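You operate a simulated robot arm through the tools that you are given. There is no shell and no other tool.

The job below is to be done with a simulated two-armed robot. You get a single attempt, and the scene is never put back.

JOB
Open the terminal cover, tighten both slack terminal nuts and close the cover.
Fine: the cabinet is locked off and stays open; each nut goes clockwise to its stop.

Only the result counts: the job must be done as asked and must still hold three seconds after the hand-in. Knocking over, shifting, dropping, spilling or breaking anything else fails it. Lids that push on must go on centred and level and be pressed home; caps that screw on are set level and turned clockwise until they are tight.

ROBOT AND FRAMES
Two 7-joint arms with fingered hands on one trunk that stands fixed in place. Base frame: the origin is at the foot of the trunk, x ahead of it, y to its left, z up. Lengths are in mm, angles in rad, forces in N, time in s.
The left shoulder is at [30, 119, 1244], the right one opposite. With the tool pointing down near the work surface each hand reaches from about 420 to 780 mm from the base axis, measured 20 degrees to its own side. Payload 3.8 kg a hand.
Tool frame (each hand has its own): the origin (TCP) lies between the finger pads and is the grasp point; the fingertips stand 25 mm ahead of it; z points along the fingers, y is the line along which they close. Largest opening 88 mm; the body of the gripper starts 29 mm behind the TCP. The gripper is a hand of 4 fingers: y runs from the thumb to the fingers, the wrist lies at [-13, -106, -174] in the tool frame.
Orientation is told as [roll, pitch, yaw] about the base's x, y, z axes, in that order, counted from this pose: with the fingers straight down and the wrist toward the robot, the tool's x, y and z point along [0, 1, 0], [1, 0, 0] and [0, 0, -1] of the base frame.

CONTROLS
- The arms move only by the tool send_rows. It takes "left_moves", "right_moves" or both (then of equal length, played together; a hand with none holds still); each is text: rows parted by semicolons, each of 6 numbers parted by spaces: the shift along the tool's x, y, z in mm, then the turn, a rotation vector about the tool's x, y, z in rad. In form: dx dy dz ax ay az; .... A call has 1 to 20 rows; each row is the pose to reach, as a shift and turn from the pose commanded when the call began, along the tool's axes at that moment. Each row takes 0.2 s and may step no farther than 50 mm and 0.15 rad from the row before; otherwise, the whole call is refused. A pose out of reach is approached as far as the arm can. The call stops where the force on the tool passes 40 N (or 10 N more than at its start, if that is more) or the arm is blocked; 0.2 s more then pass. In this call time passes only in rows, and 0.2 s behind the last. It gives the time, the measured TCP pose, the force on the tool (base axes), the opening and the grip force at its end, in the units of the frame above (readings bear some noise), with the torque about the TCP (base axes, N m) and any sound that the robot's microphone picked up.
- Cameras (640 x 400 px; columns grow to the right, rows downward): "scene" is now at [66.4, 13.1, 1807.9]; the picture's right is [0.14, -0.99, 0.00], its down [-0.61, -0.09, -0.79] and it looks along [0.78, 0.11, -0.62] (base axes); focal length 346 px, centre (320, 200). "left" rides on the left gripper at [-64, -83, -98] in its tool frame; the picture's right is [-0.62, -0.37, 0.69], its down [0.71, -0.63, 0.30] and it looks along [0.32, 0.68, 0.65] (tool axes); focal length 265 px, centre (320, 200). "right" rides on the right gripper at [64, -83, -98] in its tool frame; the picture's right is [-0.62, 0.37, -0.69], its down [-0.71, -0.63, 0.30] and it looks along [-0.32, 0.68, 0.65] (tool axes); focal length 265 px, centre (320, 200). There is no depth. A picture from a camera that has moved, and an enlarged one, comes with that camera's place and axes in the base frame and with its lens.
- grab_frame(camera): a new picture of that camera. It takes no simulated time.
- slide_trunk(by): slides the trunk up (or, below 0, down) by that many mm; the arms and the scene camera ride with it, the base frame stays. It gives what a move gives, with no picture.
- finger_targets(index, middle, ring, thumb_bend, thumb_turn, hand): sets how far each is bent, from 0 (flat) to 100 (curled in); at 30 the hand is open as for a grip, at 70 the pads meet at the TCP. One left out holds its place. A second passes; each finger stops where it meets its share of the squeeze, and holds until it gets a number again. It is the only way to open and close the hand. It gives what a move gives, with no picture; readings hold the bend of each and the force on the fingers (four entries, about 0 where the hand has none), thumb and palm. thumb_turn goes from beside the hand (0) to across from the fingers (100), as for a grip.
- turn_head(pan, tilt): turns the head with the scene camera to pan (to the left, within 2.094 rad either way) and tilt (down, from -0.506 to 1.204), counted from straight ahead of the robot. It gives what a move gives.
- enlarge(camera, box): a new picture of the part [left, top, right, bottom] of that camera's present view, enlarged. It takes no simulated time.
- close_job(): hands the job in; it is judged then, once.

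Places have to be worked out from the pictures, the camera data and where the tool is seen. Open the grippers and draw the arms clear of the work before you hand the job in, unless the task says otherwise.

The tools are called after "Request:" as name(argument=value, ...) on one line, values as JSON. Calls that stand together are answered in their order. send_rows: Moves the arms, as the interface text tells. Its arguments: {"type":"object","properties":{"left_moves":{"type":"string"},"right_moves":{"type":"string"}},"required":[]} The other tools are called the same way: slide_trunk (by) slides the trunk up or down; finger_targets (index, middle, ring, thumb_bend, thumb_turn, hand) moves the fingers one by one; turn_head (pan, tilt) turns the head that bears the scene camera; grab_frame (camera) takes a picture; enlarge (camera, box) takes an enlarged picture of a part of a camera's view; close_job () hands the job in.

At the start:

```text
time: 0.0
left_position: [463.8, 370.9, 1482.7]
left_ee_rot: [-0.001, -0.001, 0.0]
left_contact_force: [0.2, -1.4, 0.0]
left_moment: [0.03, -0.03, -0.01]
left_opening: 87.7
left_finger_force: 0.0
left_shape: jaw
left_bend: [30.0, 30.0, 30.0, 30.0, 98.0]
left_finger forces: [0.1, 0.1, 0.1, 0.1, 0.0, 0.1]
right_position: [489.6, -74.0, 1422.1]
right_ee_rot: [0.0, 0.002, 0.0]
right_contact_force: [0.1, -1.0, 0.3]
right_moment: [-0.02, -0.02, -0.01]
right_opening: 87.4
right_finger_force: 0.0
right_shape: jaw
right_bend: [30.0, 30.0, 30.0, 30.0, 98.0]
right_finger forces: [0.1, 0.0, 0.0, 0.0, 0.1, 0.0]
trunk travel left (down, up): [-400.0, 190.0]
head pan, tilt: [0.145, 0.665]
```

scene: 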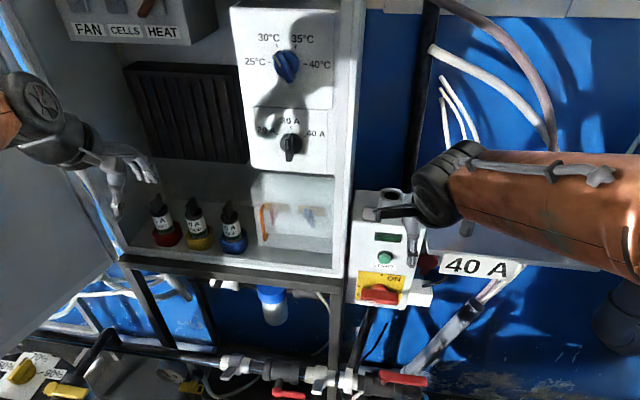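
right: 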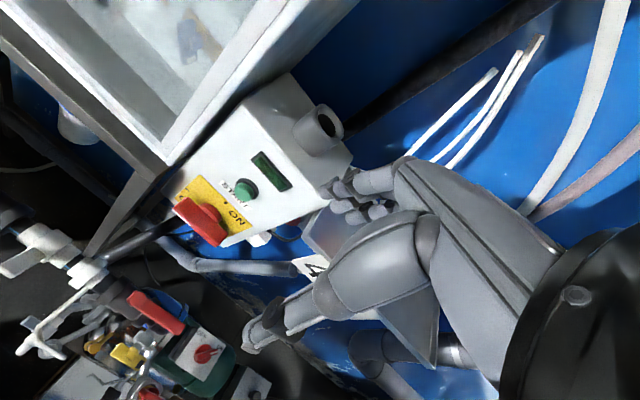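
left: 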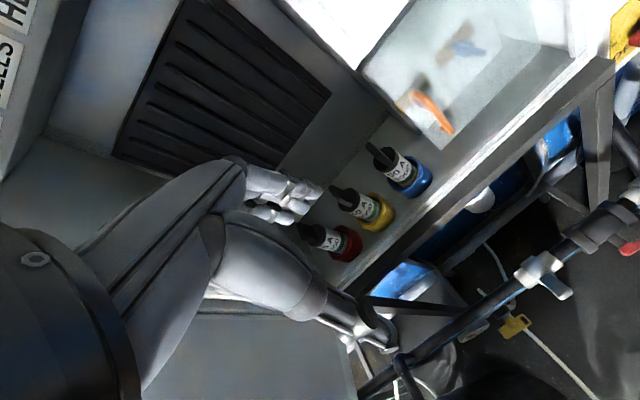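

The scene shows an open cabinet with three fuses, and a translucent cover that looks like the terminal cover. I'll enlarge several regions to identify the parts.

Request:
enlarge(camera="scene", box=[220, 150, 380, 290])

Request:
enlarge(camera="left", box=[340, 0, 600, 200])

Request:
enlarge(camera="right", box=[0, 0, 320, 200])

Request:
enlarge(camera="scene", box=[0, 200, 320, 400])

```text
2.86 times, centred on (300, 220) of scene
camera zoom: at [66.4, 13.1, 1807.9], right [0.14, -0.99, 0.0], down [-0.61, -0.09, -0.79], along [0.78, 0.11, -0.62], focal length 987 px, centre (377, 143)
```

zoom: 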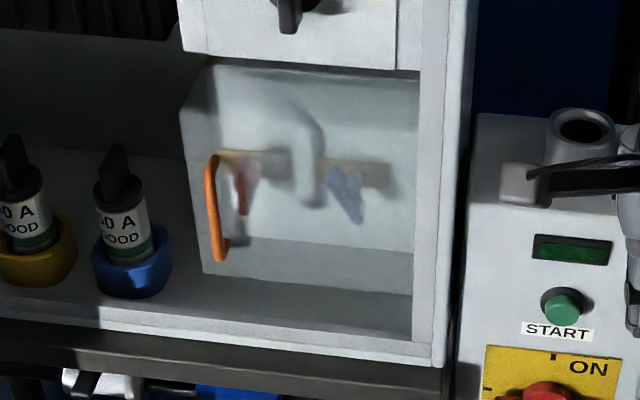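

```text
2.00 times, centred on (470, 100) of left
camera zoom: at [380.1, 306.9, 1581.2], right [-0.37, -0.62, -0.69], down [-0.63, 0.71, -0.3], along [0.68, 0.32, -0.65], focal length 531 px, centre (20, 400)
```

zoom: 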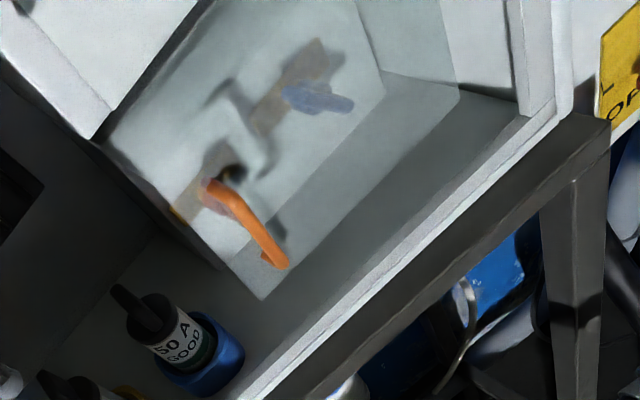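

```text
2.00 times, centred on (160, 100) of right
camera zoom: at [406.5, -9.5, 1521.2], right [0.37, -0.62, 0.69], down [-0.63, -0.71, -0.3], along [0.68, -0.32, -0.65], focal length 531 px, centre (640, 400)
```

zoom: 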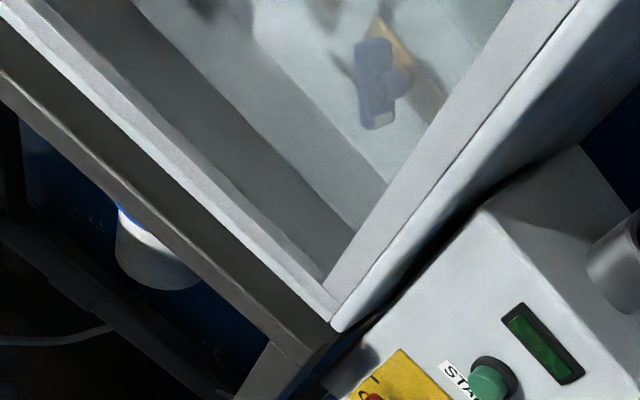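

```text
2.00 times, centred on (160, 300) of scene
camera zoom: at [66.4, 13.1, 1807.9], right [0.14, -0.99, 0.0], down [-0.61, -0.09, -0.79], along [0.78, 0.11, -0.62], focal length 691 px, centre (640, 0)
```

zoom: 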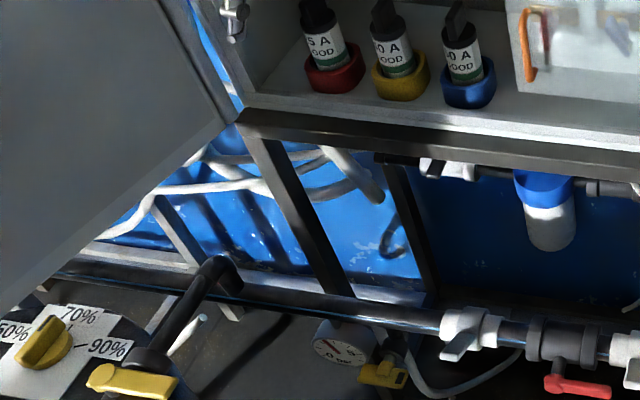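

The orange handle triangulates to about [670, 235, 1190–1290], on the left edge of a clear cover whose front lies near x≈680 and y≈66–261. I'll bring the left arm closer, yawed to the right, so its camera looks straight at the cover.

Request:
send_rows(left_moves="-17 11 10 0 0 0.145; -34 22 21 0 0 0.29; -51 33 31 0 0 0.435; -68 44 42 0 0 0.58; -85 55 52 0 0 0.725; -101 66 63 0 0 0.87")

Request:
grab_frame(camera="left")

Request:
grab_frame(camera="scene")

```text
time: 1.4
left_position: [530.0, 269.8, 1417.6]
left_ee_rot: [-0.001, 0.0, -0.873]
left_contact_force: [-0.4, 0.2, 0.1]
left_moment: [-0.01, -0.01, 0.02]
left_opening: 87.3
left_finger_force: 0.1
left_shape: jaw
left_bend: [30.0, 30.0, 30.0, 30.0, 98.0]
left_finger forces: [0.0, 0.1, 0.1, 0.0, 0.0, 0.0]
right_position: [489.4, -74.7, 1421.9]
right_ee_rot: [0.001, 0.001, 0.0]
right_contact_force: [0.2, 0.8, 0.4]
right_moment: [-0.03, -0.02, -0.01]
right_opening: 87.2
right_finger_force: 0.0
right_shape: jaw
right_bend: [30.0, 30.0, 30.0, 30.0, 98.0]
right_finger forces: [0.1, 0.0, 0.0, 0.1, 0.0, 0.0]
trunk travel left (down, up): [-400.0, 190.0]
head pan, tilt: [0.145, 0.665]
```

```text
taken
camera left: at [427.9, 292.1, 1517.0], right [-0.71, -0.12, -0.69], down [0.14, 0.94, -0.3], along [0.69, -0.32, -0.65], focal length 265 px, centre (320, 200)
```

left: 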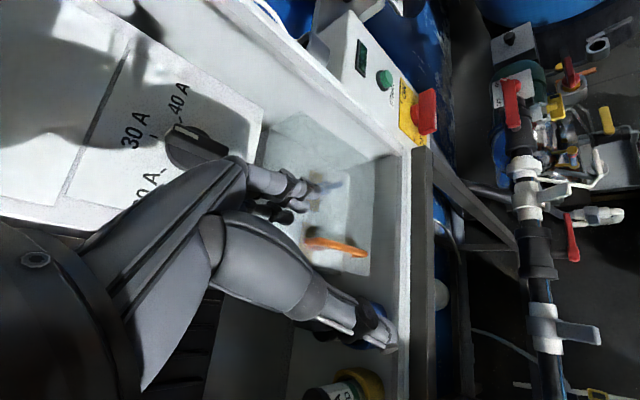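

```text
taken
camera scene: at [67.9, 13.2, 1807.8], right [0.14, -0.99, 0.0], down [-0.61, -0.09, -0.79], along [0.78, 0.11, -0.62], focal length 346 px, centre (320, 200)
```

scene: 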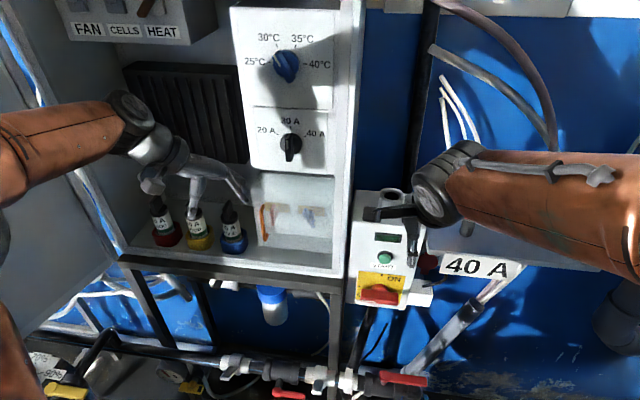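

The fingers partly block the view, so I'll enlarge the cover region as seen from here and from the scene camera.

Request:
enlarge(camera="left", box=[230, 90, 430, 280])

Request:
enlarge(camera="scene", box=[230, 150, 360, 290])

```text
2.11 times, centred on (330, 185) of left
camera zoom: at [427.9, 292.1, 1517.0], right [-0.71, -0.12, -0.69], down [0.14, 0.94, -0.3], along [0.69, -0.32, -0.65], focal length 559 px, centre (299, 232)
```

zoom: 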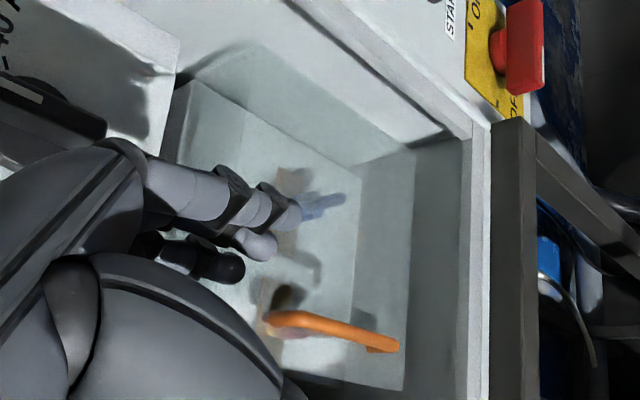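

```text
2.86 times, centred on (295, 220) of scene
camera zoom: at [67.9, 13.2, 1807.8], right [0.14, -0.99, 0.0], down [-0.61, -0.09, -0.79], along [0.78, 0.11, -0.62], focal length 987 px, centre (391, 143)
```

zoom: 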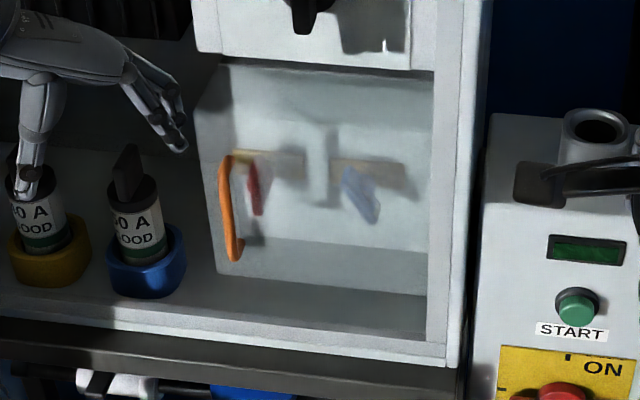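

The cover's front is near x≈675, with the hinge side at y≈65 and the handle bar near y≈235. The wing nuts sit behind it at about [720, 230, 1226] (red) and [717, 133, 1230] (blue). I'll turn the left hand to point forward with the wrist on the left, in free space, so I can look at the handle closely.

Request:
send_rows(left_moves="-4 -11 12 0 0 0.14; -8 -22 24 0 0 0.28; -12 -33 36 0 0 0.42; -16 -44 48 0 0 0.56; -19 -55 60 0 0 0.698")

Request:
send_rows(left_moves="0 4 9 0 0.14 0; 0 8 18 0 0.28 0; 0 12 27 0 0.42 0; 0 16 36 0 0.56 0; 0 20 45 0 0.70 0; 0 24 54 0 0.84 0; 0 28 63 0 0.98 0; 0 32 72 0 1.12 0; 0 36 81 0 1.26 0; 0 40 90 0 1.40 0; 0 45 100 0 1.50 0; 0 50 108 0 1.571 0")

Request:
grab_frame(camera="left")

Request:
grab_frame(camera="scene")

```text
time: 2.6
left_position: [478.1, 301.7, 1360.5]
left_ee_rot: [0.0, -0.001, -1.57]
left_contact_force: [0.2, -0.5, -0.4]
left_moment: [-0.01, -0.04, 0.02]
left_opening: 87.6
left_finger_force: 0.1
left_shape: jaw
left_bend: [30.0, 30.0, 30.0, 30.0, 98.0]
left_finger forces: [0.0, 0.0, 0.1, 0.0, 0.0, 0.0]
right_position: [489.9, -73.2, 1422.0]
right_ee_rot: [0.0, 0.0, 0.001]
right_contact_force: [-0.2, -0.3, 0.1]
right_moment: [-0.02, 0.07, 0.0]
right_opening: 87.7
right_finger_force: 0.0
right_shape: jaw
right_bend: [30.0, 30.0, 30.0, 30.0, 98.0]
right_finger forces: [0.1, 0.0, 0.0, 0.1, 0.0, 0.1]
trunk travel left (down, up): [-400.0, 190.0]
head pan, tilt: [0.145, 0.665]
```

```text
time: 5.2
left_position: [479.0, 250.5, 1251.2]
left_ee_rot: [1.572, 0.0, -1.565]
left_contact_force: [-0.5, -0.7, -0.4]
left_moment: [0.01, 0.03, 0.01]
left_opening: 87.6
left_finger_force: 0.0
left_shape: jaw
left_bend: [30.0, 30.0, 30.0, 30.0, 98.0]
left_finger forces: [0.0, 0.0, 0.0, 0.0, 0.0, 0.0]
right_position: [488.1, -73.5, 1422.7]
right_ee_rot: [0.001, 0.0, 0.002]
right_contact_force: [-0.2, -1.0, 0.6]
right_moment: [0.04, -0.01, -0.01]
right_opening: 87.6
right_finger_force: 0.0
right_shape: jaw
right_bend: [30.0, 30.0, 30.0, 30.0, 98.0]
right_finger forces: [0.0, 0.0, 0.0, 0.0, 0.1, 0.0]
trunk travel left (down, up): [-400.0, 190.0]
head pan, tilt: [0.145, 0.665]
```

```text
taken
camera left: at [380.5, 333.7, 1187.9], right [0.69, 0.37, -0.62], down [0.3, 0.63, 0.72], along [0.66, -0.68, 0.33], focal length 265 px, centre (320, 200)
```

left: 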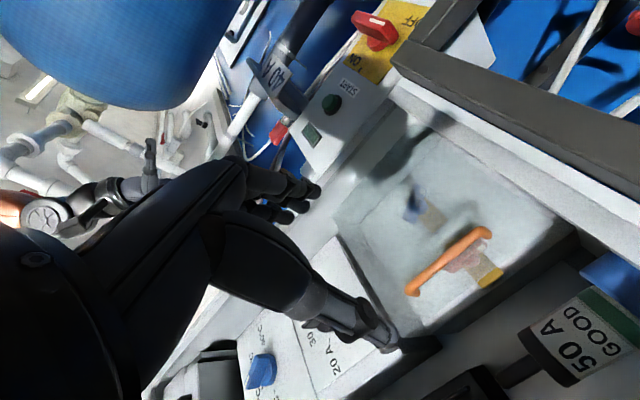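

```text
taken
camera scene: at [66.2, 13.3, 1807.9], right [0.14, -0.99, 0.0], down [-0.61, -0.09, -0.79], along [0.78, 0.11, -0.62], focal length 346 px, centre (320, 200)
```

scene: 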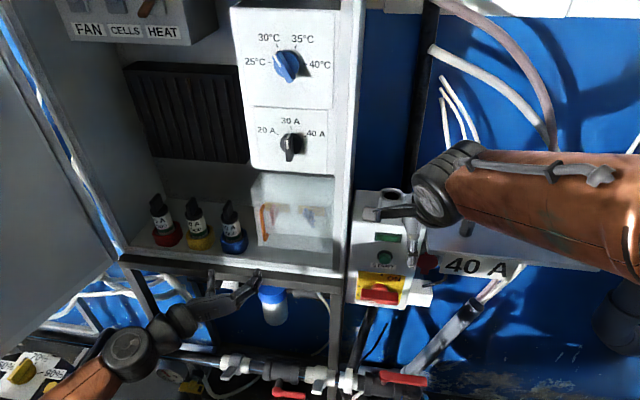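

The hand now points forward with the wrist on the left, and the left camera has a clear view of the cover, the handle and both wing nuts. I'll enlarge that.

Request:
enlarge(camera="left", box=[330, 120, 600, 340])

Request:
enlarge(camera="scene", box=[240, 160, 350, 285])

```text
1.82 times, centred on (465, 230) of left
camera zoom: at [380.5, 333.7, 1187.9], right [0.69, 0.37, -0.62], down [0.3, 0.63, 0.72], along [0.66, -0.68, 0.33], focal length 483 px, centre (56, 146)
```

zoom: 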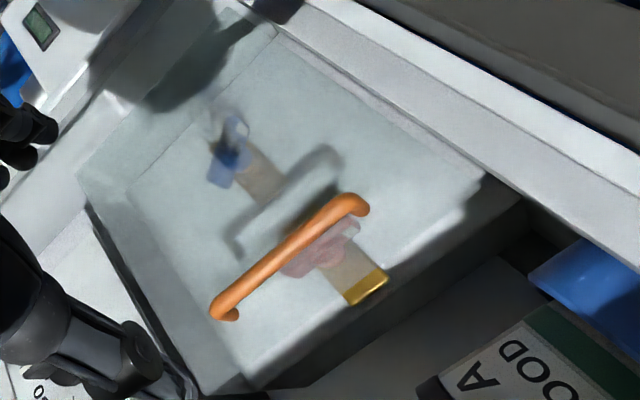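

```text
3.20 times, centred on (295, 222) of scene
camera zoom: at [66.2, 13.3, 1807.9], right [0.14, -0.99, 0.0], down [-0.61, -0.09, -0.79], along [0.78, 0.11, -0.62], focal length 1106 px, centre (400, 128)
```

zoom: 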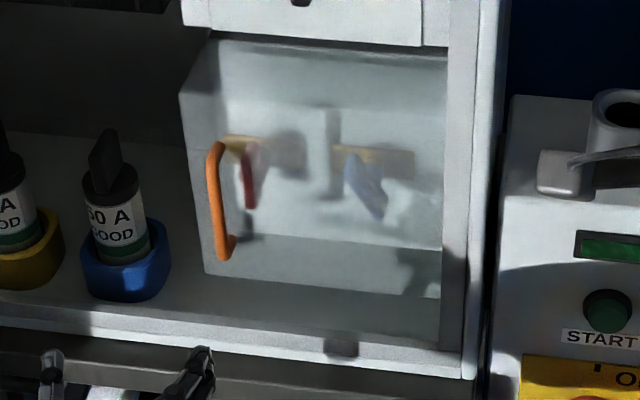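

The handle bar is vertical at about x=664, y=235, z=1192–1295, and stands roughly 20 mm off the cover. I'll narrow the left hand to clear the neighbouring fuse and advance to just short of the handle.

Request:
finger_targets(hand="left", index=48, middle=48, ring=48, thumb_bend=48, thumb_turn=100)

Request:
send_rows(left_moves="-2 4 30 0 0 0; -4 8 60 0 0 0; -6 12 90 0 0 0; -8 15 118 0 0 0")

Request:
grab_frame(camera="left")

Request:
grab_frame(camera="scene")

```text
time: 6.2
left_position: [480.6, 252.3, 1251.5]
left_ee_rot: [1.57, -0.002, -1.567]
left_contact_force: [0.0, 0.0, -0.4]
left_moment: [0.03, 0.0, 0.01]
left_opening: 46.4
left_finger_force: 0.1
left_shape: fingers
left_bend: [48.0, 48.0, 48.0, 48.0, 100.0]
left_finger forces: [0.0, 0.1, 0.0, 0.1, 0.0, 0.1]
right_position: [489.8, -73.4, 1421.3]
right_ee_rot: [0.0, -0.002, 0.001]
right_contact_force: [-0.4, -0.6, -0.2]
right_moment: [-0.01, 0.0, 0.0]
right_opening: 87.5
right_finger_force: 0.0
right_shape: jaw
right_bend: [30.0, 30.0, 30.0, 30.0, 98.0]
right_finger forces: [0.1, 0.0, 0.0, 0.0, 0.0, 0.0]
trunk travel left (down, up): [-400.0, 190.0]
head pan, tilt: [0.145, 0.665]
```

```text
time: 7.2
left_position: [600.3, 235.9, 1242.5]
left_ee_rot: [1.569, 0.0, -1.567]
left_contact_force: [-0.6, 0.8, 0.1]
left_moment: [-0.02, 0.01, 0.0]
left_opening: 46.7
left_finger_force: 0.1
left_shape: fingers
left_bend: [48.0, 48.0, 48.0, 48.0, 100.0]
left_finger forces: [0.0, 0.0, 0.0, 0.1, 0.1, 0.1]
right_position: [490.1, -73.9, 1422.0]
right_ee_rot: [0.001, 0.0, -0.001]
right_contact_force: [-0.6, -1.2, -0.2]
right_moment: [-0.01, 0.0, 0.03]
right_opening: 87.8
right_finger_force: 0.1
right_shape: jaw
right_bend: [30.0, 30.0, 30.0, 30.0, 98.0]
right_finger forces: [0.1, 0.1, 0.0, 0.0, 0.0, 0.0]
trunk travel left (down, up): [-400.0, 190.0]
head pan, tilt: [0.145, 0.665]
```

```text
taken
camera left: at [499.9, 319.5, 1179.5], right [0.69, 0.37, -0.62], down [0.3, 0.63, 0.71], along [0.66, -0.68, 0.32], focal length 265 px, centre (320, 200)
```

left: 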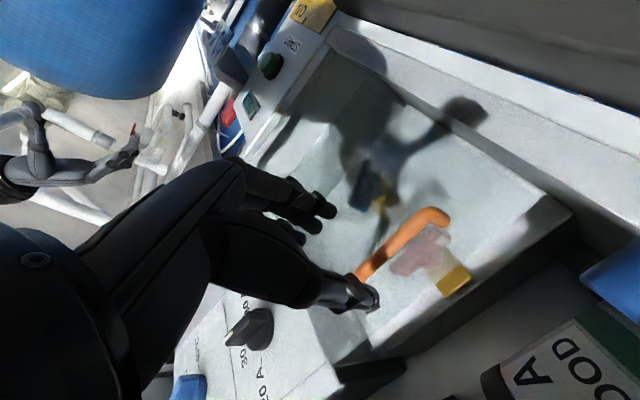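

```text
taken
camera scene: at [67.9, 12.8, 1807.8], right [0.14, -0.99, 0.0], down [-0.61, -0.09, -0.79], along [0.78, 0.11, -0.62], focal length 346 px, centre (320, 200)
```

scene: 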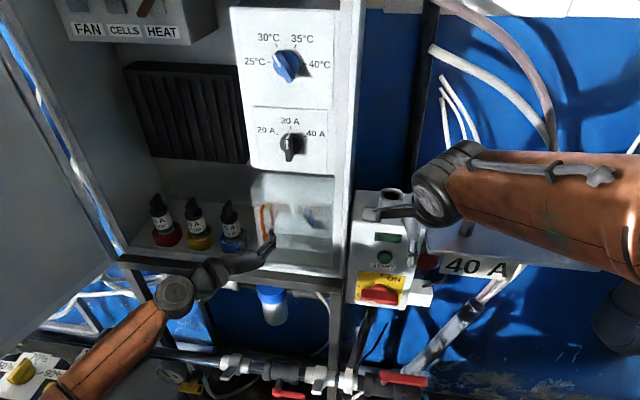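

The bar lines up with the closing axis, with the thumb on one side and the fingers on the other. I'll advance so the fingertips straddle the bar just short of the cover face, and look again.

Request:
send_rows(left_moves="0 0 15 0 0 0; 0 0 30 0 0 0; 0 0 40 0 0 0; 0 0 47 0 0 0")

Request:
grab_frame(camera="left")

Request:
enlarge(camera="scene", box=[200, 160, 350, 285])

```text
time: 8.2
left_position: [646.7, 235.2, 1244.7]
left_ee_rot: [1.569, 0.0, -1.57]
left_contact_force: [0.1, 0.4, -0.6]
left_moment: [-0.01, 0.0, 0.01]
left_opening: 46.4
left_finger_force: 0.1
left_shape: fingers
left_bend: [48.0, 48.0, 48.0, 48.0, 100.0]
left_finger forces: [0.0, 0.1, 0.0, 0.0, 0.0, 0.1]
right_position: [490.1, -74.4, 1421.8]
right_ee_rot: [0.001, 0.001, 0.0]
right_contact_force: [0.7, 0.7, -1.1]
right_moment: [-0.02, 0.01, -0.01]
right_opening: 87.7
right_finger_force: 0.1
right_shape: jaw
right_bend: [30.0, 30.0, 30.0, 30.0, 98.0]
right_finger forces: [0.0, 0.0, 0.0, 0.0, 0.0, 0.1]
trunk travel left (down, up): [-400.0, 190.0]
head pan, tilt: [0.145, 0.665]
```

```text
taken
camera left: at [546.4, 318.2, 1180.3], right [0.69, 0.37, -0.62], down [0.3, 0.63, 0.71], along [0.66, -0.68, 0.32], focal length 265 px, centre (320, 200)
```

left: 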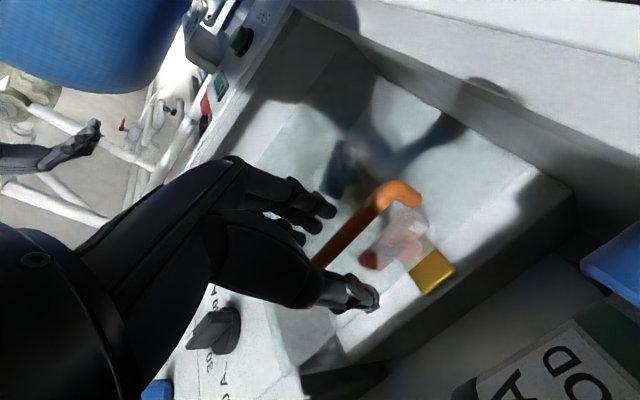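

```text
3.20 times, centred on (275, 222) of scene
camera zoom: at [67.1, 13.0, 1807.8], right [0.14, -0.99, 0.0], down [-0.61, -0.09, -0.79], along [0.78, 0.11, -0.62], focal length 1106 px, centre (464, 128)
```

zoom: 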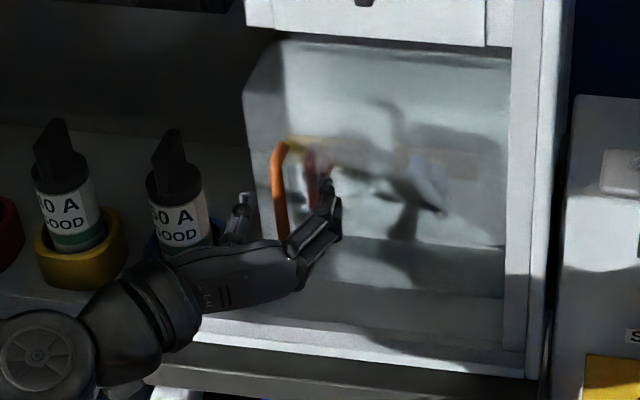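

The bar passes between the thumb and fingers near the pad line, so I'll close the hand on it.

Request:
finger_targets(hand="left", index=70, middle=70, ring=70, thumb_bend=70)

Request:
grab_frame(camera="left")

```text
time: 9.2
left_position: [644.9, 236.7, 1244.4]
left_ee_rot: [1.571, 0.001, -1.567]
left_contact_force: [0.5, 1.3, 0.1]
left_moment: [0.01, -0.01, 0.01]
left_opening: 1.4
left_finger_force: 1.3
left_shape: fingers
left_bend: [70.0, 70.0, 69.0, 68.0, 100.0]
left_finger forces: [0.0, 0.0, 0.3, 0.1, 1.8, 0.0]
right_position: [490.4, -73.5, 1422.3]
right_ee_rot: [-0.001, -0.001, -0.001]
right_contact_force: [-1.0, 0.6, 0.0]
right_moment: [0.0, 0.02, 0.03]
right_opening: 87.5
right_finger_force: 0.1
right_shape: jaw
right_bend: [30.0, 30.0, 30.0, 30.0, 98.0]
right_finger forces: [0.0, 0.1, 0.0, 0.0, 0.1, 0.0]
trunk travel left (down, up): [-400.0, 190.0]
head pan, tilt: [0.145, 0.665]
```

```text
taken
camera left: at [545.8, 319.0, 1180.3], right [0.69, 0.37, -0.62], down [0.3, 0.63, 0.71], along [0.66, -0.68, 0.32], focal length 265 px, centre (320, 200)
```

left: 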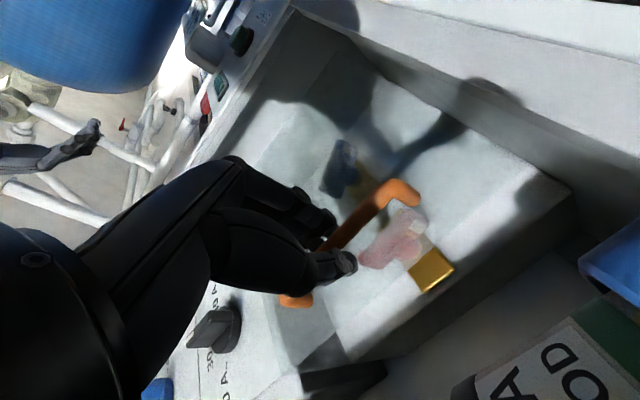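

The opening reads 1.4 mm with little force, so the bar may not be properly between the pads. I'll look closer.

Request:
enlarge(camera="left", box=[240, 150, 460, 320])

Request:
enlarge(camera="scene", box=[240, 180, 320, 250])

```text
2.35 times, centred on (350, 235) of left
camera zoom: at [545.8, 319.0, 1180.3], right [0.69, 0.37, -0.62], down [0.3, 0.63, 0.71], along [0.66, -0.68, 0.32], focal length 624 px, centre (249, 118)
```

zoom: 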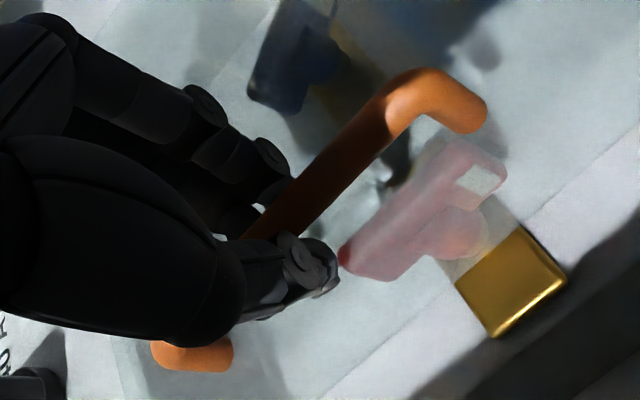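

```text
5.71 times, centred on (280, 215) of scene
camera zoom: at [66.5, 13.6, 1807.8], right [0.14, -0.99, 0.0], down [-0.61, -0.09, -0.79], along [0.78, 0.11, -0.62], focal length 1974 px, centre (549, 114)
```

zoom: 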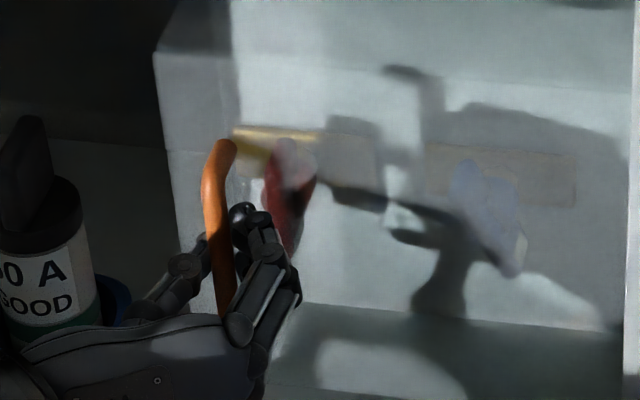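

In the scene view the bar does sit between the thumb and fingers, but the fingers reached their targets with almost no squeeze. I'll bend them further to clamp it.

Request:
finger_targets(hand="left", index=82, middle=82, ring=82, thumb_bend=82)

Request:
enlarge(camera="left", box=[240, 150, 460, 320])

Request:
enlarge(camera="scene", box=[240, 180, 320, 250])

```text
time: 10.2
left_position: [645.1, 235.1, 1244.2]
left_ee_rot: [1.57, 0.001, -1.569]
left_contact_force: [2.0, -2.1, 1.0]
left_moment: [0.21, 0.28, 0.17]
left_opening: 0.0
left_finger_force: 27.3
left_shape: fingers
left_bend: [78.0, 76.0, 74.0, 74.0, 100.0]
left_finger forces: [0.0, 11.1, 10.5, 0.1, 33.0, 0.0]
right_position: [489.3, -74.5, 1422.5]
right_ee_rot: [0.001, -0.001, 0.001]
right_contact_force: [0.1, 0.2, 0.0]
right_moment: [-0.01, 0.0, -0.01]
right_opening: 87.7
right_finger_force: 0.1
right_shape: jaw
right_bend: [30.0, 30.0, 30.0, 30.0, 98.0]
right_finger forces: [0.1, 0.0, 0.0, 0.0, 0.0, 0.0]
trunk travel left (down, up): [-400.0, 190.0]
head pan, tilt: [0.145, 0.665]
```

```text
2.35 times, centred on (350, 235) of left
camera zoom: at [546.1, 317.8, 1180.5], right [0.69, 0.37, -0.62], down [0.3, 0.63, 0.71], along [0.66, -0.68, 0.32], focal length 624 px, centre (249, 118)
```

zoom: 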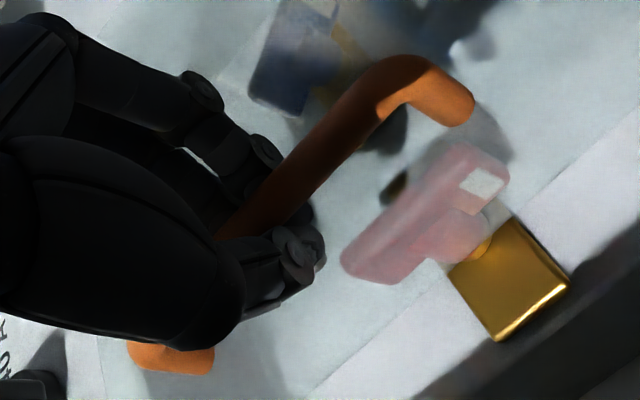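

```text
5.71 times, centred on (280, 215) of scene
camera zoom: at [66.8, 12.3, 1807.9], right [0.14, -0.99, 0.0], down [-0.61, -0.09, -0.79], along [0.78, 0.11, -0.62], focal length 1974 px, centre (549, 114)
```

zoom: 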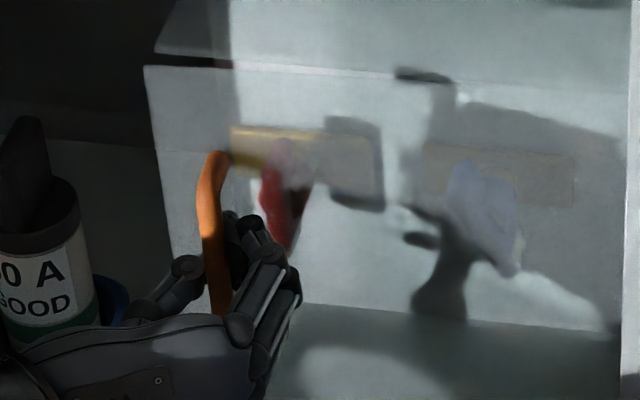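

The squeeze now reads 27 N and the cover has already cracked slightly open, so the bar is held. I'll pull along an arc about the right-hand hinge line (about [685, 60]), turning the hand with the door.

Request:
send_rows(left_moves="0 2.2 -8.7 0.05 0 0; 0 4.9 -17.3 0.1 0 0; 0 7.9 -25.7 0.15 0 0; 0 11.4 -34 0.2 0 0")

Request:
grab_frame(camera="scene")

Request:
enlarge(camera="scene", box=[220, 150, 360, 290])

Request:
grab_frame(camera="left")

```text
time: 11.2
left_position: [612.7, 222.9, 1243.9]
left_ee_rot: [1.573, -0.001, -1.366]
left_contact_force: [0.8, 0.4, 4.8]
left_moment: [0.16, 0.24, 0.23]
left_opening: 0.0
left_finger_force: 28.9
left_shape: fingers
left_bend: [78.0, 76.0, 74.0, 75.0, 100.0]
left_finger forces: [0.0, 11.9, 10.4, 0.1, 34.7, 0.0]
right_position: [489.5, -74.9, 1422.1]
right_ee_rot: [0.0, 0.001, 0.0]
right_contact_force: [0.0, -1.2, 0.1]
right_moment: [0.04, 0.02, -0.01]
right_opening: 87.6
right_finger_force: 0.1
right_shape: jaw
right_bend: [30.0, 30.0, 30.0, 30.0, 98.0]
right_finger forces: [0.1, 0.1, 0.0, 0.1, 0.1, 0.0]
trunk travel left (down, up): [-400.0, 190.0]
head pan, tilt: [0.145, 0.665]
```

```text
taken
camera scene: at [66.3, 11.9, 1807.9], right [0.14, -0.99, 0.0], down [-0.61, -0.09, -0.79], along [0.78, 0.11, -0.62], focal length 346 px, centre (320, 200)
```

scene: 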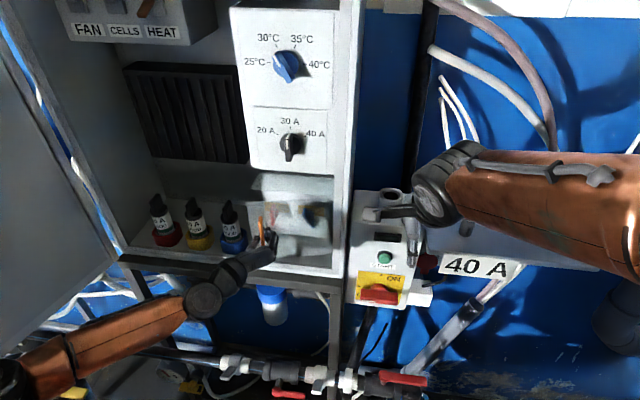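

```text
2.86 times, centred on (290, 220) of scene
camera zoom: at [66.3, 11.9, 1807.9], right [0.14, -0.99, 0.0], down [-0.61, -0.09, -0.79], along [0.78, 0.11, -0.62], focal length 987 px, centre (406, 143)
```

zoom: 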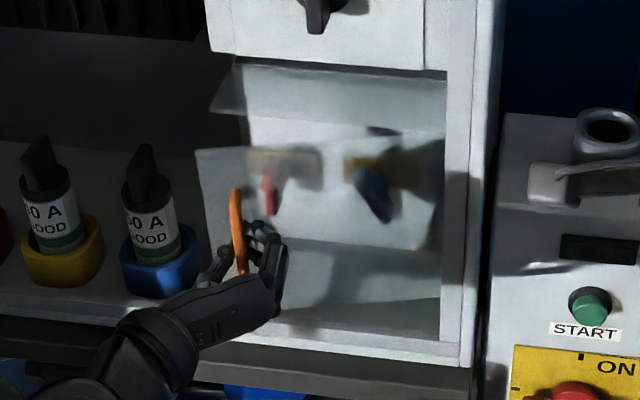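

```text
taken
camera left: at [497.8, 285.6, 1179.8], right [0.6, 0.5, -0.62], down [0.17, 0.68, 0.71], along [0.78, -0.54, 0.33], focal length 265 px, centre (320, 200)
```

left: 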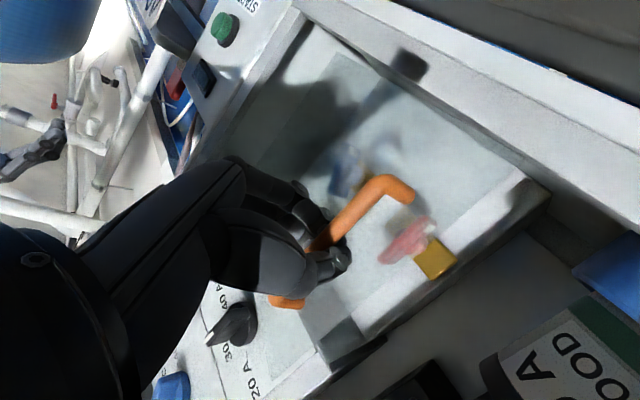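

The cover swings about the right vertical hinge with little force. I'll continue along the arc, letting the hand rotate at about half the door's rate around the round bar.

Request:
send_rows(left_moves="0 4.3 -17.2 0.05 0 0; 0 10.1 -34.1 0.1 0 0; 0 17.8 -50.3 0.15 0 0; 0 27.1 -65.7 0.2 0 0")

Request:
enlarge(camera="scene", box=[200, 150, 360, 300])

Request:
grab_frame(camera="left")

```text
time: 12.2
left_position: [552.0, 184.6, 1244.0]
left_ee_rot: [1.571, 0.001, -1.168]
left_contact_force: [3.9, -4.3, 1.8]
left_moment: [0.01, 0.35, 0.04]
left_opening: 0.1
left_finger_force: 28.9
left_shape: fingers
left_bend: [78.0, 76.0, 75.0, 76.0, 100.0]
left_finger forces: [0.0, 11.6, 10.5, 0.0, 35.4, 0.0]
right_position: [489.6, -75.6, 1421.7]
right_ee_rot: [0.001, 0.002, 0.001]
right_contact_force: [-0.1, -0.4, 1.1]
right_moment: [0.04, 0.0, 0.04]
right_opening: 87.6
right_finger_force: 0.0
right_shape: jaw
right_bend: [30.0, 30.0, 30.0, 30.0, 98.0]
right_finger forces: [0.0, 0.1, 0.0, 0.0, 0.1, 0.1]
trunk travel left (down, up): [-400.0, 190.0]
head pan, tilt: [0.145, 0.665]
```

```text
2.67 times, centred on (280, 225) of scene
camera zoom: at [67.5, 11.0, 1807.8], right [0.14, -0.99, 0.0], down [-0.61, -0.09, -0.79], along [0.78, 0.11, -0.62], focal length 921 px, centre (427, 133)
```

zoom: 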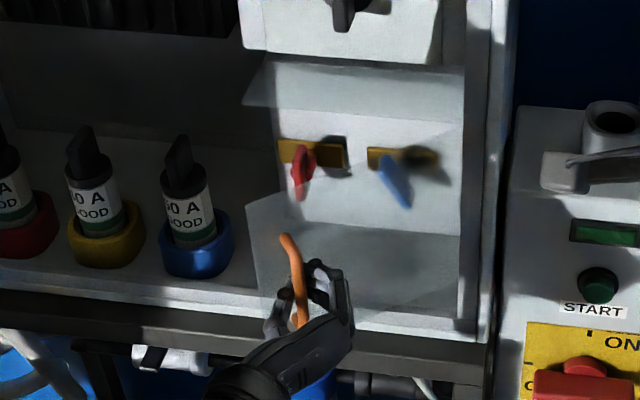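

```text
taken
camera left: at [428.3, 221.9, 1180.1], right [0.49, 0.61, -0.62], down [0.03, 0.7, 0.72], along [0.87, -0.37, 0.32], focal length 265 px, centre (320, 200)
```

left: 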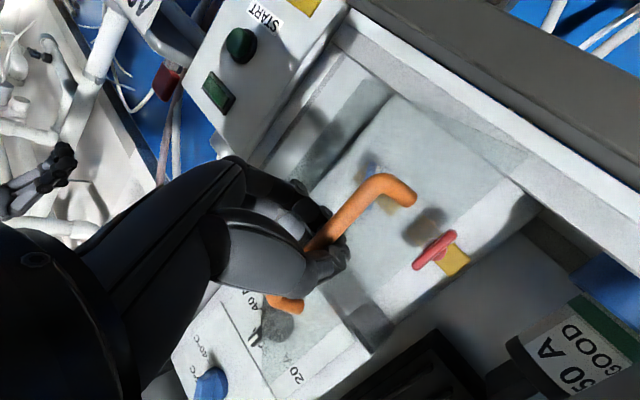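

The door tracks a hinge at about [685, 60] well, and the nuts are now visible directly. I'll swing a little further, to roughly 50°.

Request:
send_rows(left_moves="0 7.6 -16.1 0.05 0 0; 0 16.9 -31.6 0.1 0 0; 0 27.5 -46.1 0.13 0 0")

Request:
grab_frame(camera="scene")

Request:
grab_frame(camera="left")

```text
time: 13.0
left_position: [521.9, 139.6, 1242.7]
left_ee_rot: [1.573, 0.0, -1.037]
left_contact_force: [7.8, -3.7, 4.5]
left_moment: [-0.02, 0.23, -0.06]
left_opening: 0.0
left_finger_force: 26.1
left_shape: fingers
left_bend: [78.0, 77.0, 75.0, 76.0, 100.0]
left_finger forces: [0.0, 10.3, 10.1, 0.0, 31.0, 0.0]
right_position: [490.7, -74.4, 1422.0]
right_ee_rot: [0.0, -0.002, -0.001]
right_contact_force: [0.1, 0.1, 0.2]
right_moment: [-0.03, -0.02, -0.03]
right_opening: 87.8
right_finger_force: 0.0
right_shape: jaw
right_bend: [30.0, 30.0, 30.0, 30.0, 98.0]
right_finger forces: [0.0, 0.0, 0.0, 0.0, 0.1, 0.0]
trunk travel left (down, up): [-400.0, 190.0]
head pan, tilt: [0.145, 0.665]
```

```text
taken
camera scene: at [68.3, 11.2, 1807.8], right [0.14, -0.99, 0.0], down [-0.61, -0.09, -0.79], along [0.78, 0.11, -0.62], focal length 346 px, centre (320, 200)
```

scene: 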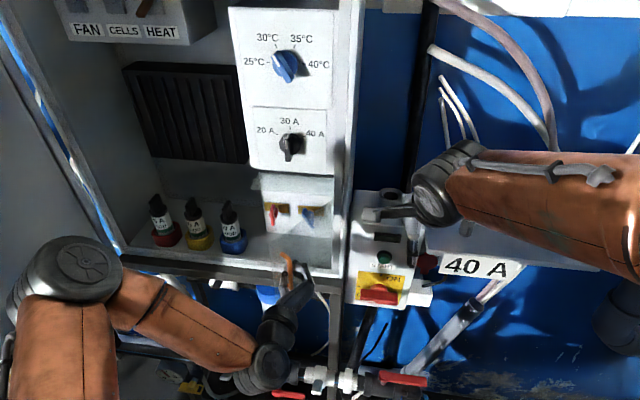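

```text
taken
camera left: at [394.4, 161.1, 1179.4], right [0.41, 0.67, -0.62], down [-0.06, 0.7, 0.72], along [0.91, -0.26, 0.33], focal length 265 px, centre (320, 200)
```

left: 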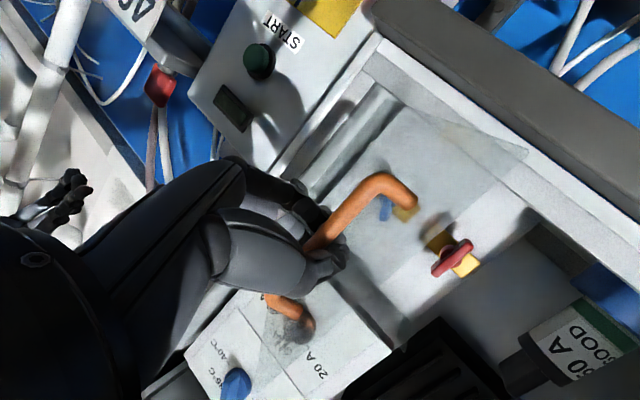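

The door is open to roughly 50° and the elbow is folding up, so I'll release the bar with a small opening and back the hand straight off the handle.

Request:
finger_targets(hand="left", index=58, middle=58, ring=58, thumb_bend=56)

Request:
grab_frame(camera="left")

Request:
enlarge(camera="scene", box=[220, 170, 360, 310])

```text
time: 14.0
left_position: [520.0, 142.0, 1243.0]
left_ee_rot: [1.571, 0.0, -1.039]
left_contact_force: [0.0, 0.3, -0.3]
left_moment: [-0.02, 0.0, 0.0]
left_opening: 26.9
left_finger_force: 0.0
left_shape: fingers
left_bend: [57.0, 57.0, 57.0, 56.0, 100.0]
left_finger forces: [0.1, 0.2, 0.0, 0.0, 0.0, 0.0]
right_position: [489.1, -74.5, 1423.1]
right_ee_rot: [0.0, -0.001, 0.0]
right_contact_force: [0.5, 0.2, 0.3]
right_moment: [-0.01, 0.02, 0.02]
right_opening: 87.2
right_finger_force: 0.0
right_shape: jaw
right_bend: [30.0, 30.0, 30.0, 30.0, 98.0]
right_finger forces: [0.0, 0.1, 0.0, 0.0, 0.1, 0.1]
trunk travel left (down, up): [-400.0, 190.0]
head pan, tilt: [0.145, 0.665]
```

```text
taken
camera left: at [393.1, 162.4, 1179.2], right [0.41, 0.67, -0.62], down [-0.06, 0.7, 0.71], along [0.91, -0.26, 0.32], focal length 265 px, centre (320, 200)
```

left: 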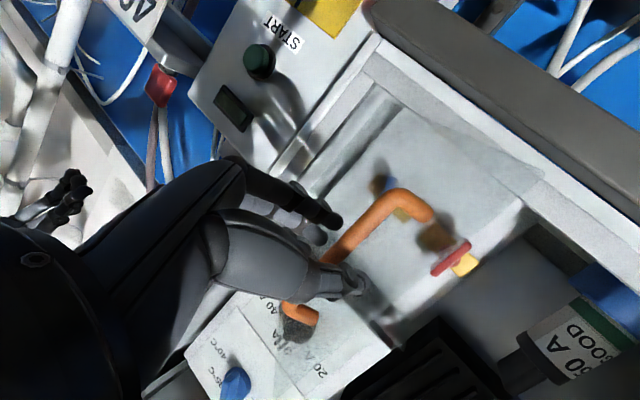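

```text
2.86 times, centred on (290, 240) of scene
camera zoom: at [66.6, 13.0, 1807.8], right [0.14, -0.99, 0.0], down [-0.61, -0.09, -0.79], along [0.78, 0.11, -0.62], focal length 987 px, centre (406, 86)
```

zoom: 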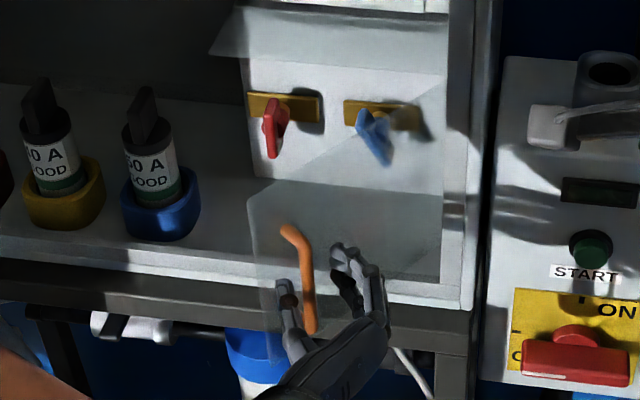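

The bar is free with clearance on both sides. I'll back straight off along the hand's axis and check whether the door stays put.

Request:
send_rows(left_moves="0 0 -12 0 0 0; 0 0 -24 0 0 0; 0 0 -36 0 0 0; 0 0 -45 0 0 0")

Request:
enlarge(camera="scene", box=[220, 170, 360, 310])

Request:
grab_frame(camera="left")

```text
time: 15.0
left_position: [480.6, 116.5, 1242.2]
left_ee_rot: [1.572, 0.0, -1.038]
left_contact_force: [0.0, -0.6, 0.3]
left_moment: [-0.02, 0.0, -0.03]
left_opening: 26.9
left_finger_force: 0.0
left_shape: fingers
left_bend: [57.0, 57.0, 57.0, 56.0, 100.0]
left_finger forces: [0.0, 0.0, 0.1, 0.0, 0.1, 0.1]
right_position: [489.0, -74.0, 1421.5]
right_ee_rot: [0.0, -0.001, 0.001]
right_contact_force: [0.1, 0.1, 0.1]
right_moment: [0.0, 0.01, -0.01]
right_opening: 87.8
right_finger_force: 0.1
right_shape: jaw
right_bend: [30.0, 30.0, 30.0, 30.0, 98.0]
right_finger forces: [0.1, 0.1, 0.0, 0.1, 0.0, 0.0]
trunk travel left (down, up): [-400.0, 190.0]
head pan, tilt: [0.145, 0.665]
```

```text
2.86 times, centred on (290, 240) of scene
camera zoom: at [66.4, 12.5, 1807.9], right [0.14, -0.99, 0.0], down [-0.61, -0.09, -0.79], along [0.78, 0.11, -0.62], focal length 987 px, centre (406, 86)
```

zoom: 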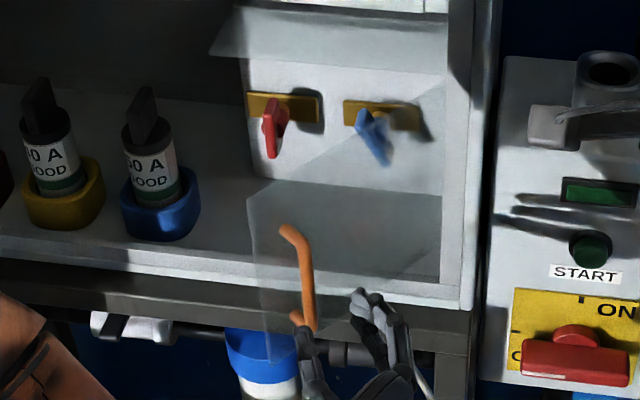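

```text
taken
camera left: at [353.7, 138.8, 1178.7], right [0.41, 0.67, -0.62], down [-0.06, 0.7, 0.71], along [0.91, -0.26, 0.32], focal length 265 px, centre (320, 200)
```

left: 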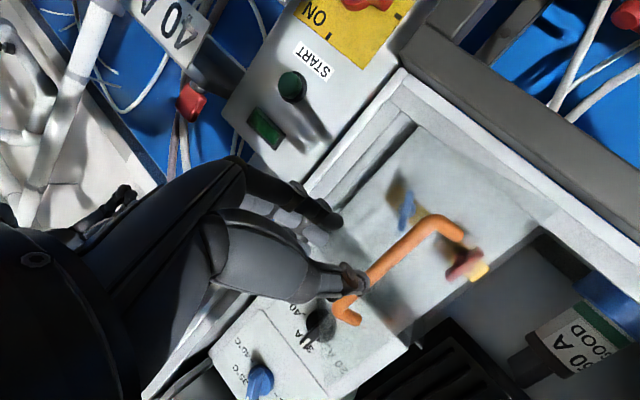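

The door stays where it was left. I'll swing the left hand around the free edge to the left side so it can push the cover from the inside.

Request:
send_rows(left_moves="0 -13 -6.3 -0.08 0 0; 0 -29.4 -10.6 -0.18 0 0; 0 -54 -3.1 -0.31 0 0; 0 -89.5 15.4 -0.43 0 0; 0 -128.3 38.1 -0.53 0 0; 0 -165.3 62.1 -0.53 0 0")

Request:
grab_frame(camera="left")

Request:
grab_frame(camera="scene")

```text
time: 16.4
left_position: [452.2, 294.9, 1243.9]
left_ee_rot: [1.568, 0.001, -1.569]
left_contact_force: [0.6, -0.2, 0.2]
left_moment: [0.03, -0.01, -0.02]
left_opening: 26.8
left_finger_force: 0.0
left_shape: fingers
left_bend: [57.0, 57.0, 57.0, 56.0, 100.0]
left_finger forces: [0.0, 0.0, 0.1, 0.0, 0.1, 0.0]
right_position: [488.9, -73.3, 1423.1]
right_ee_rot: [-0.002, 0.001, -0.001]
right_contact_force: [-0.6, 0.3, -0.1]
right_moment: [0.0, 0.01, 0.01]
right_opening: 87.6
right_finger_force: 0.1
right_shape: jaw
right_bend: [30.0, 30.0, 30.0, 30.0, 98.0]
right_finger forces: [0.0, 0.0, 0.1, 0.1, 0.1, 0.0]
trunk travel left (down, up): [-400.0, 190.0]
head pan, tilt: [0.145, 0.665]
```

```text
taken
camera left: at [353.5, 377.0, 1180.8], right [0.69, 0.37, -0.62], down [0.3, 0.63, 0.71], along [0.66, -0.68, 0.32], focal length 265 px, centre (320, 200)
```

left: 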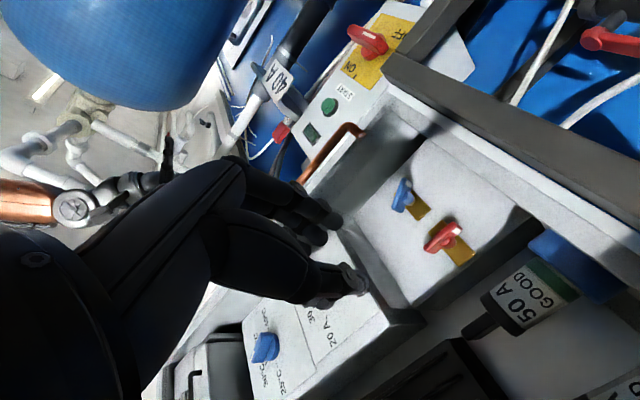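

```text
taken
camera scene: at [66.2, 14.4, 1807.8], right [0.14, -0.99, 0.0], down [-0.61, -0.09, -0.79], along [0.78, 0.11, -0.62], focal length 346 px, centre (320, 200)
```

scene: 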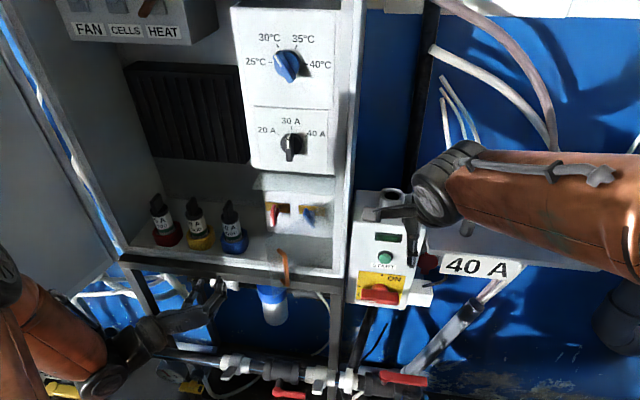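

Both nuts are now in clear view past the open cover. I'll enlarge to see the door angle and the nut details.

Request:
enlarge(camera="left", box=[280, 90, 540, 310])

Request:
enlarge(camera="scene", box=[230, 170, 370, 310])

Request:
enlarge(camera="scene", box=[250, 185, 340, 245])

```text
1.82 times, centred on (410, 200) of left
camera zoom: at [353.5, 377.0, 1180.8], right [0.69, 0.37, -0.62], down [0.3, 0.63, 0.71], along [0.66, -0.68, 0.32], focal length 483 px, centre (156, 200)
```

zoom: 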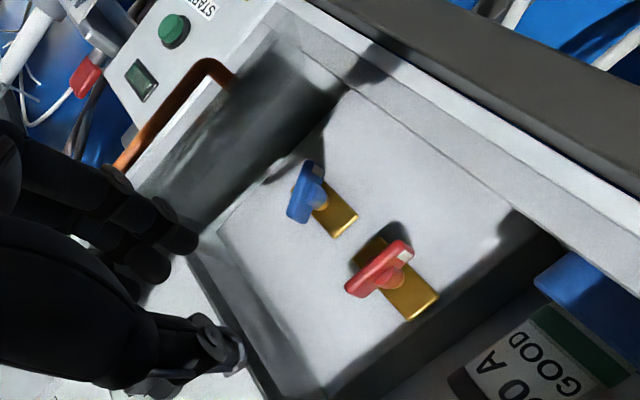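

```text
2.86 times, centred on (300, 240) of scene
camera zoom: at [66.2, 14.4, 1807.8], right [0.14, -0.99, 0.0], down [-0.61, -0.09, -0.79], along [0.78, 0.11, -0.62], focal length 987 px, centre (377, 86)
```

zoom: 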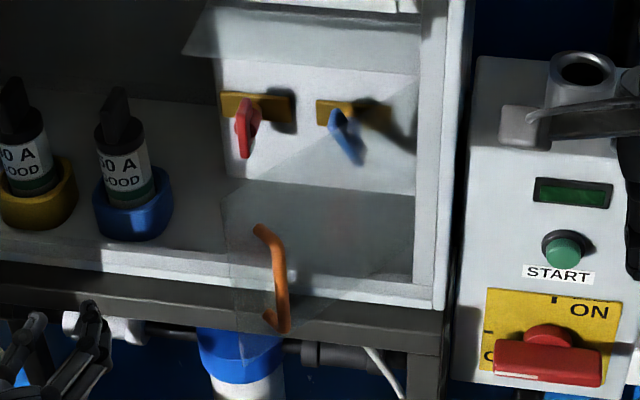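

```text
6.67 times, centred on (295, 215) of scene
camera zoom: at [66.2, 14.4, 1807.8], right [0.14, -0.99, 0.0], down [-0.61, -0.09, -0.79], along [0.78, 0.11, -0.62], focal length 2303 px, centre (487, 100)
```

zoom: 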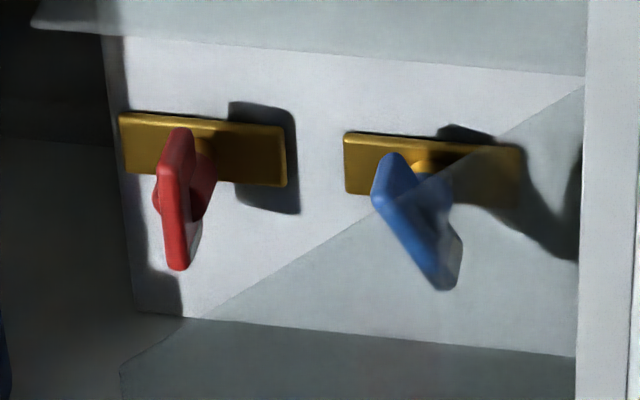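

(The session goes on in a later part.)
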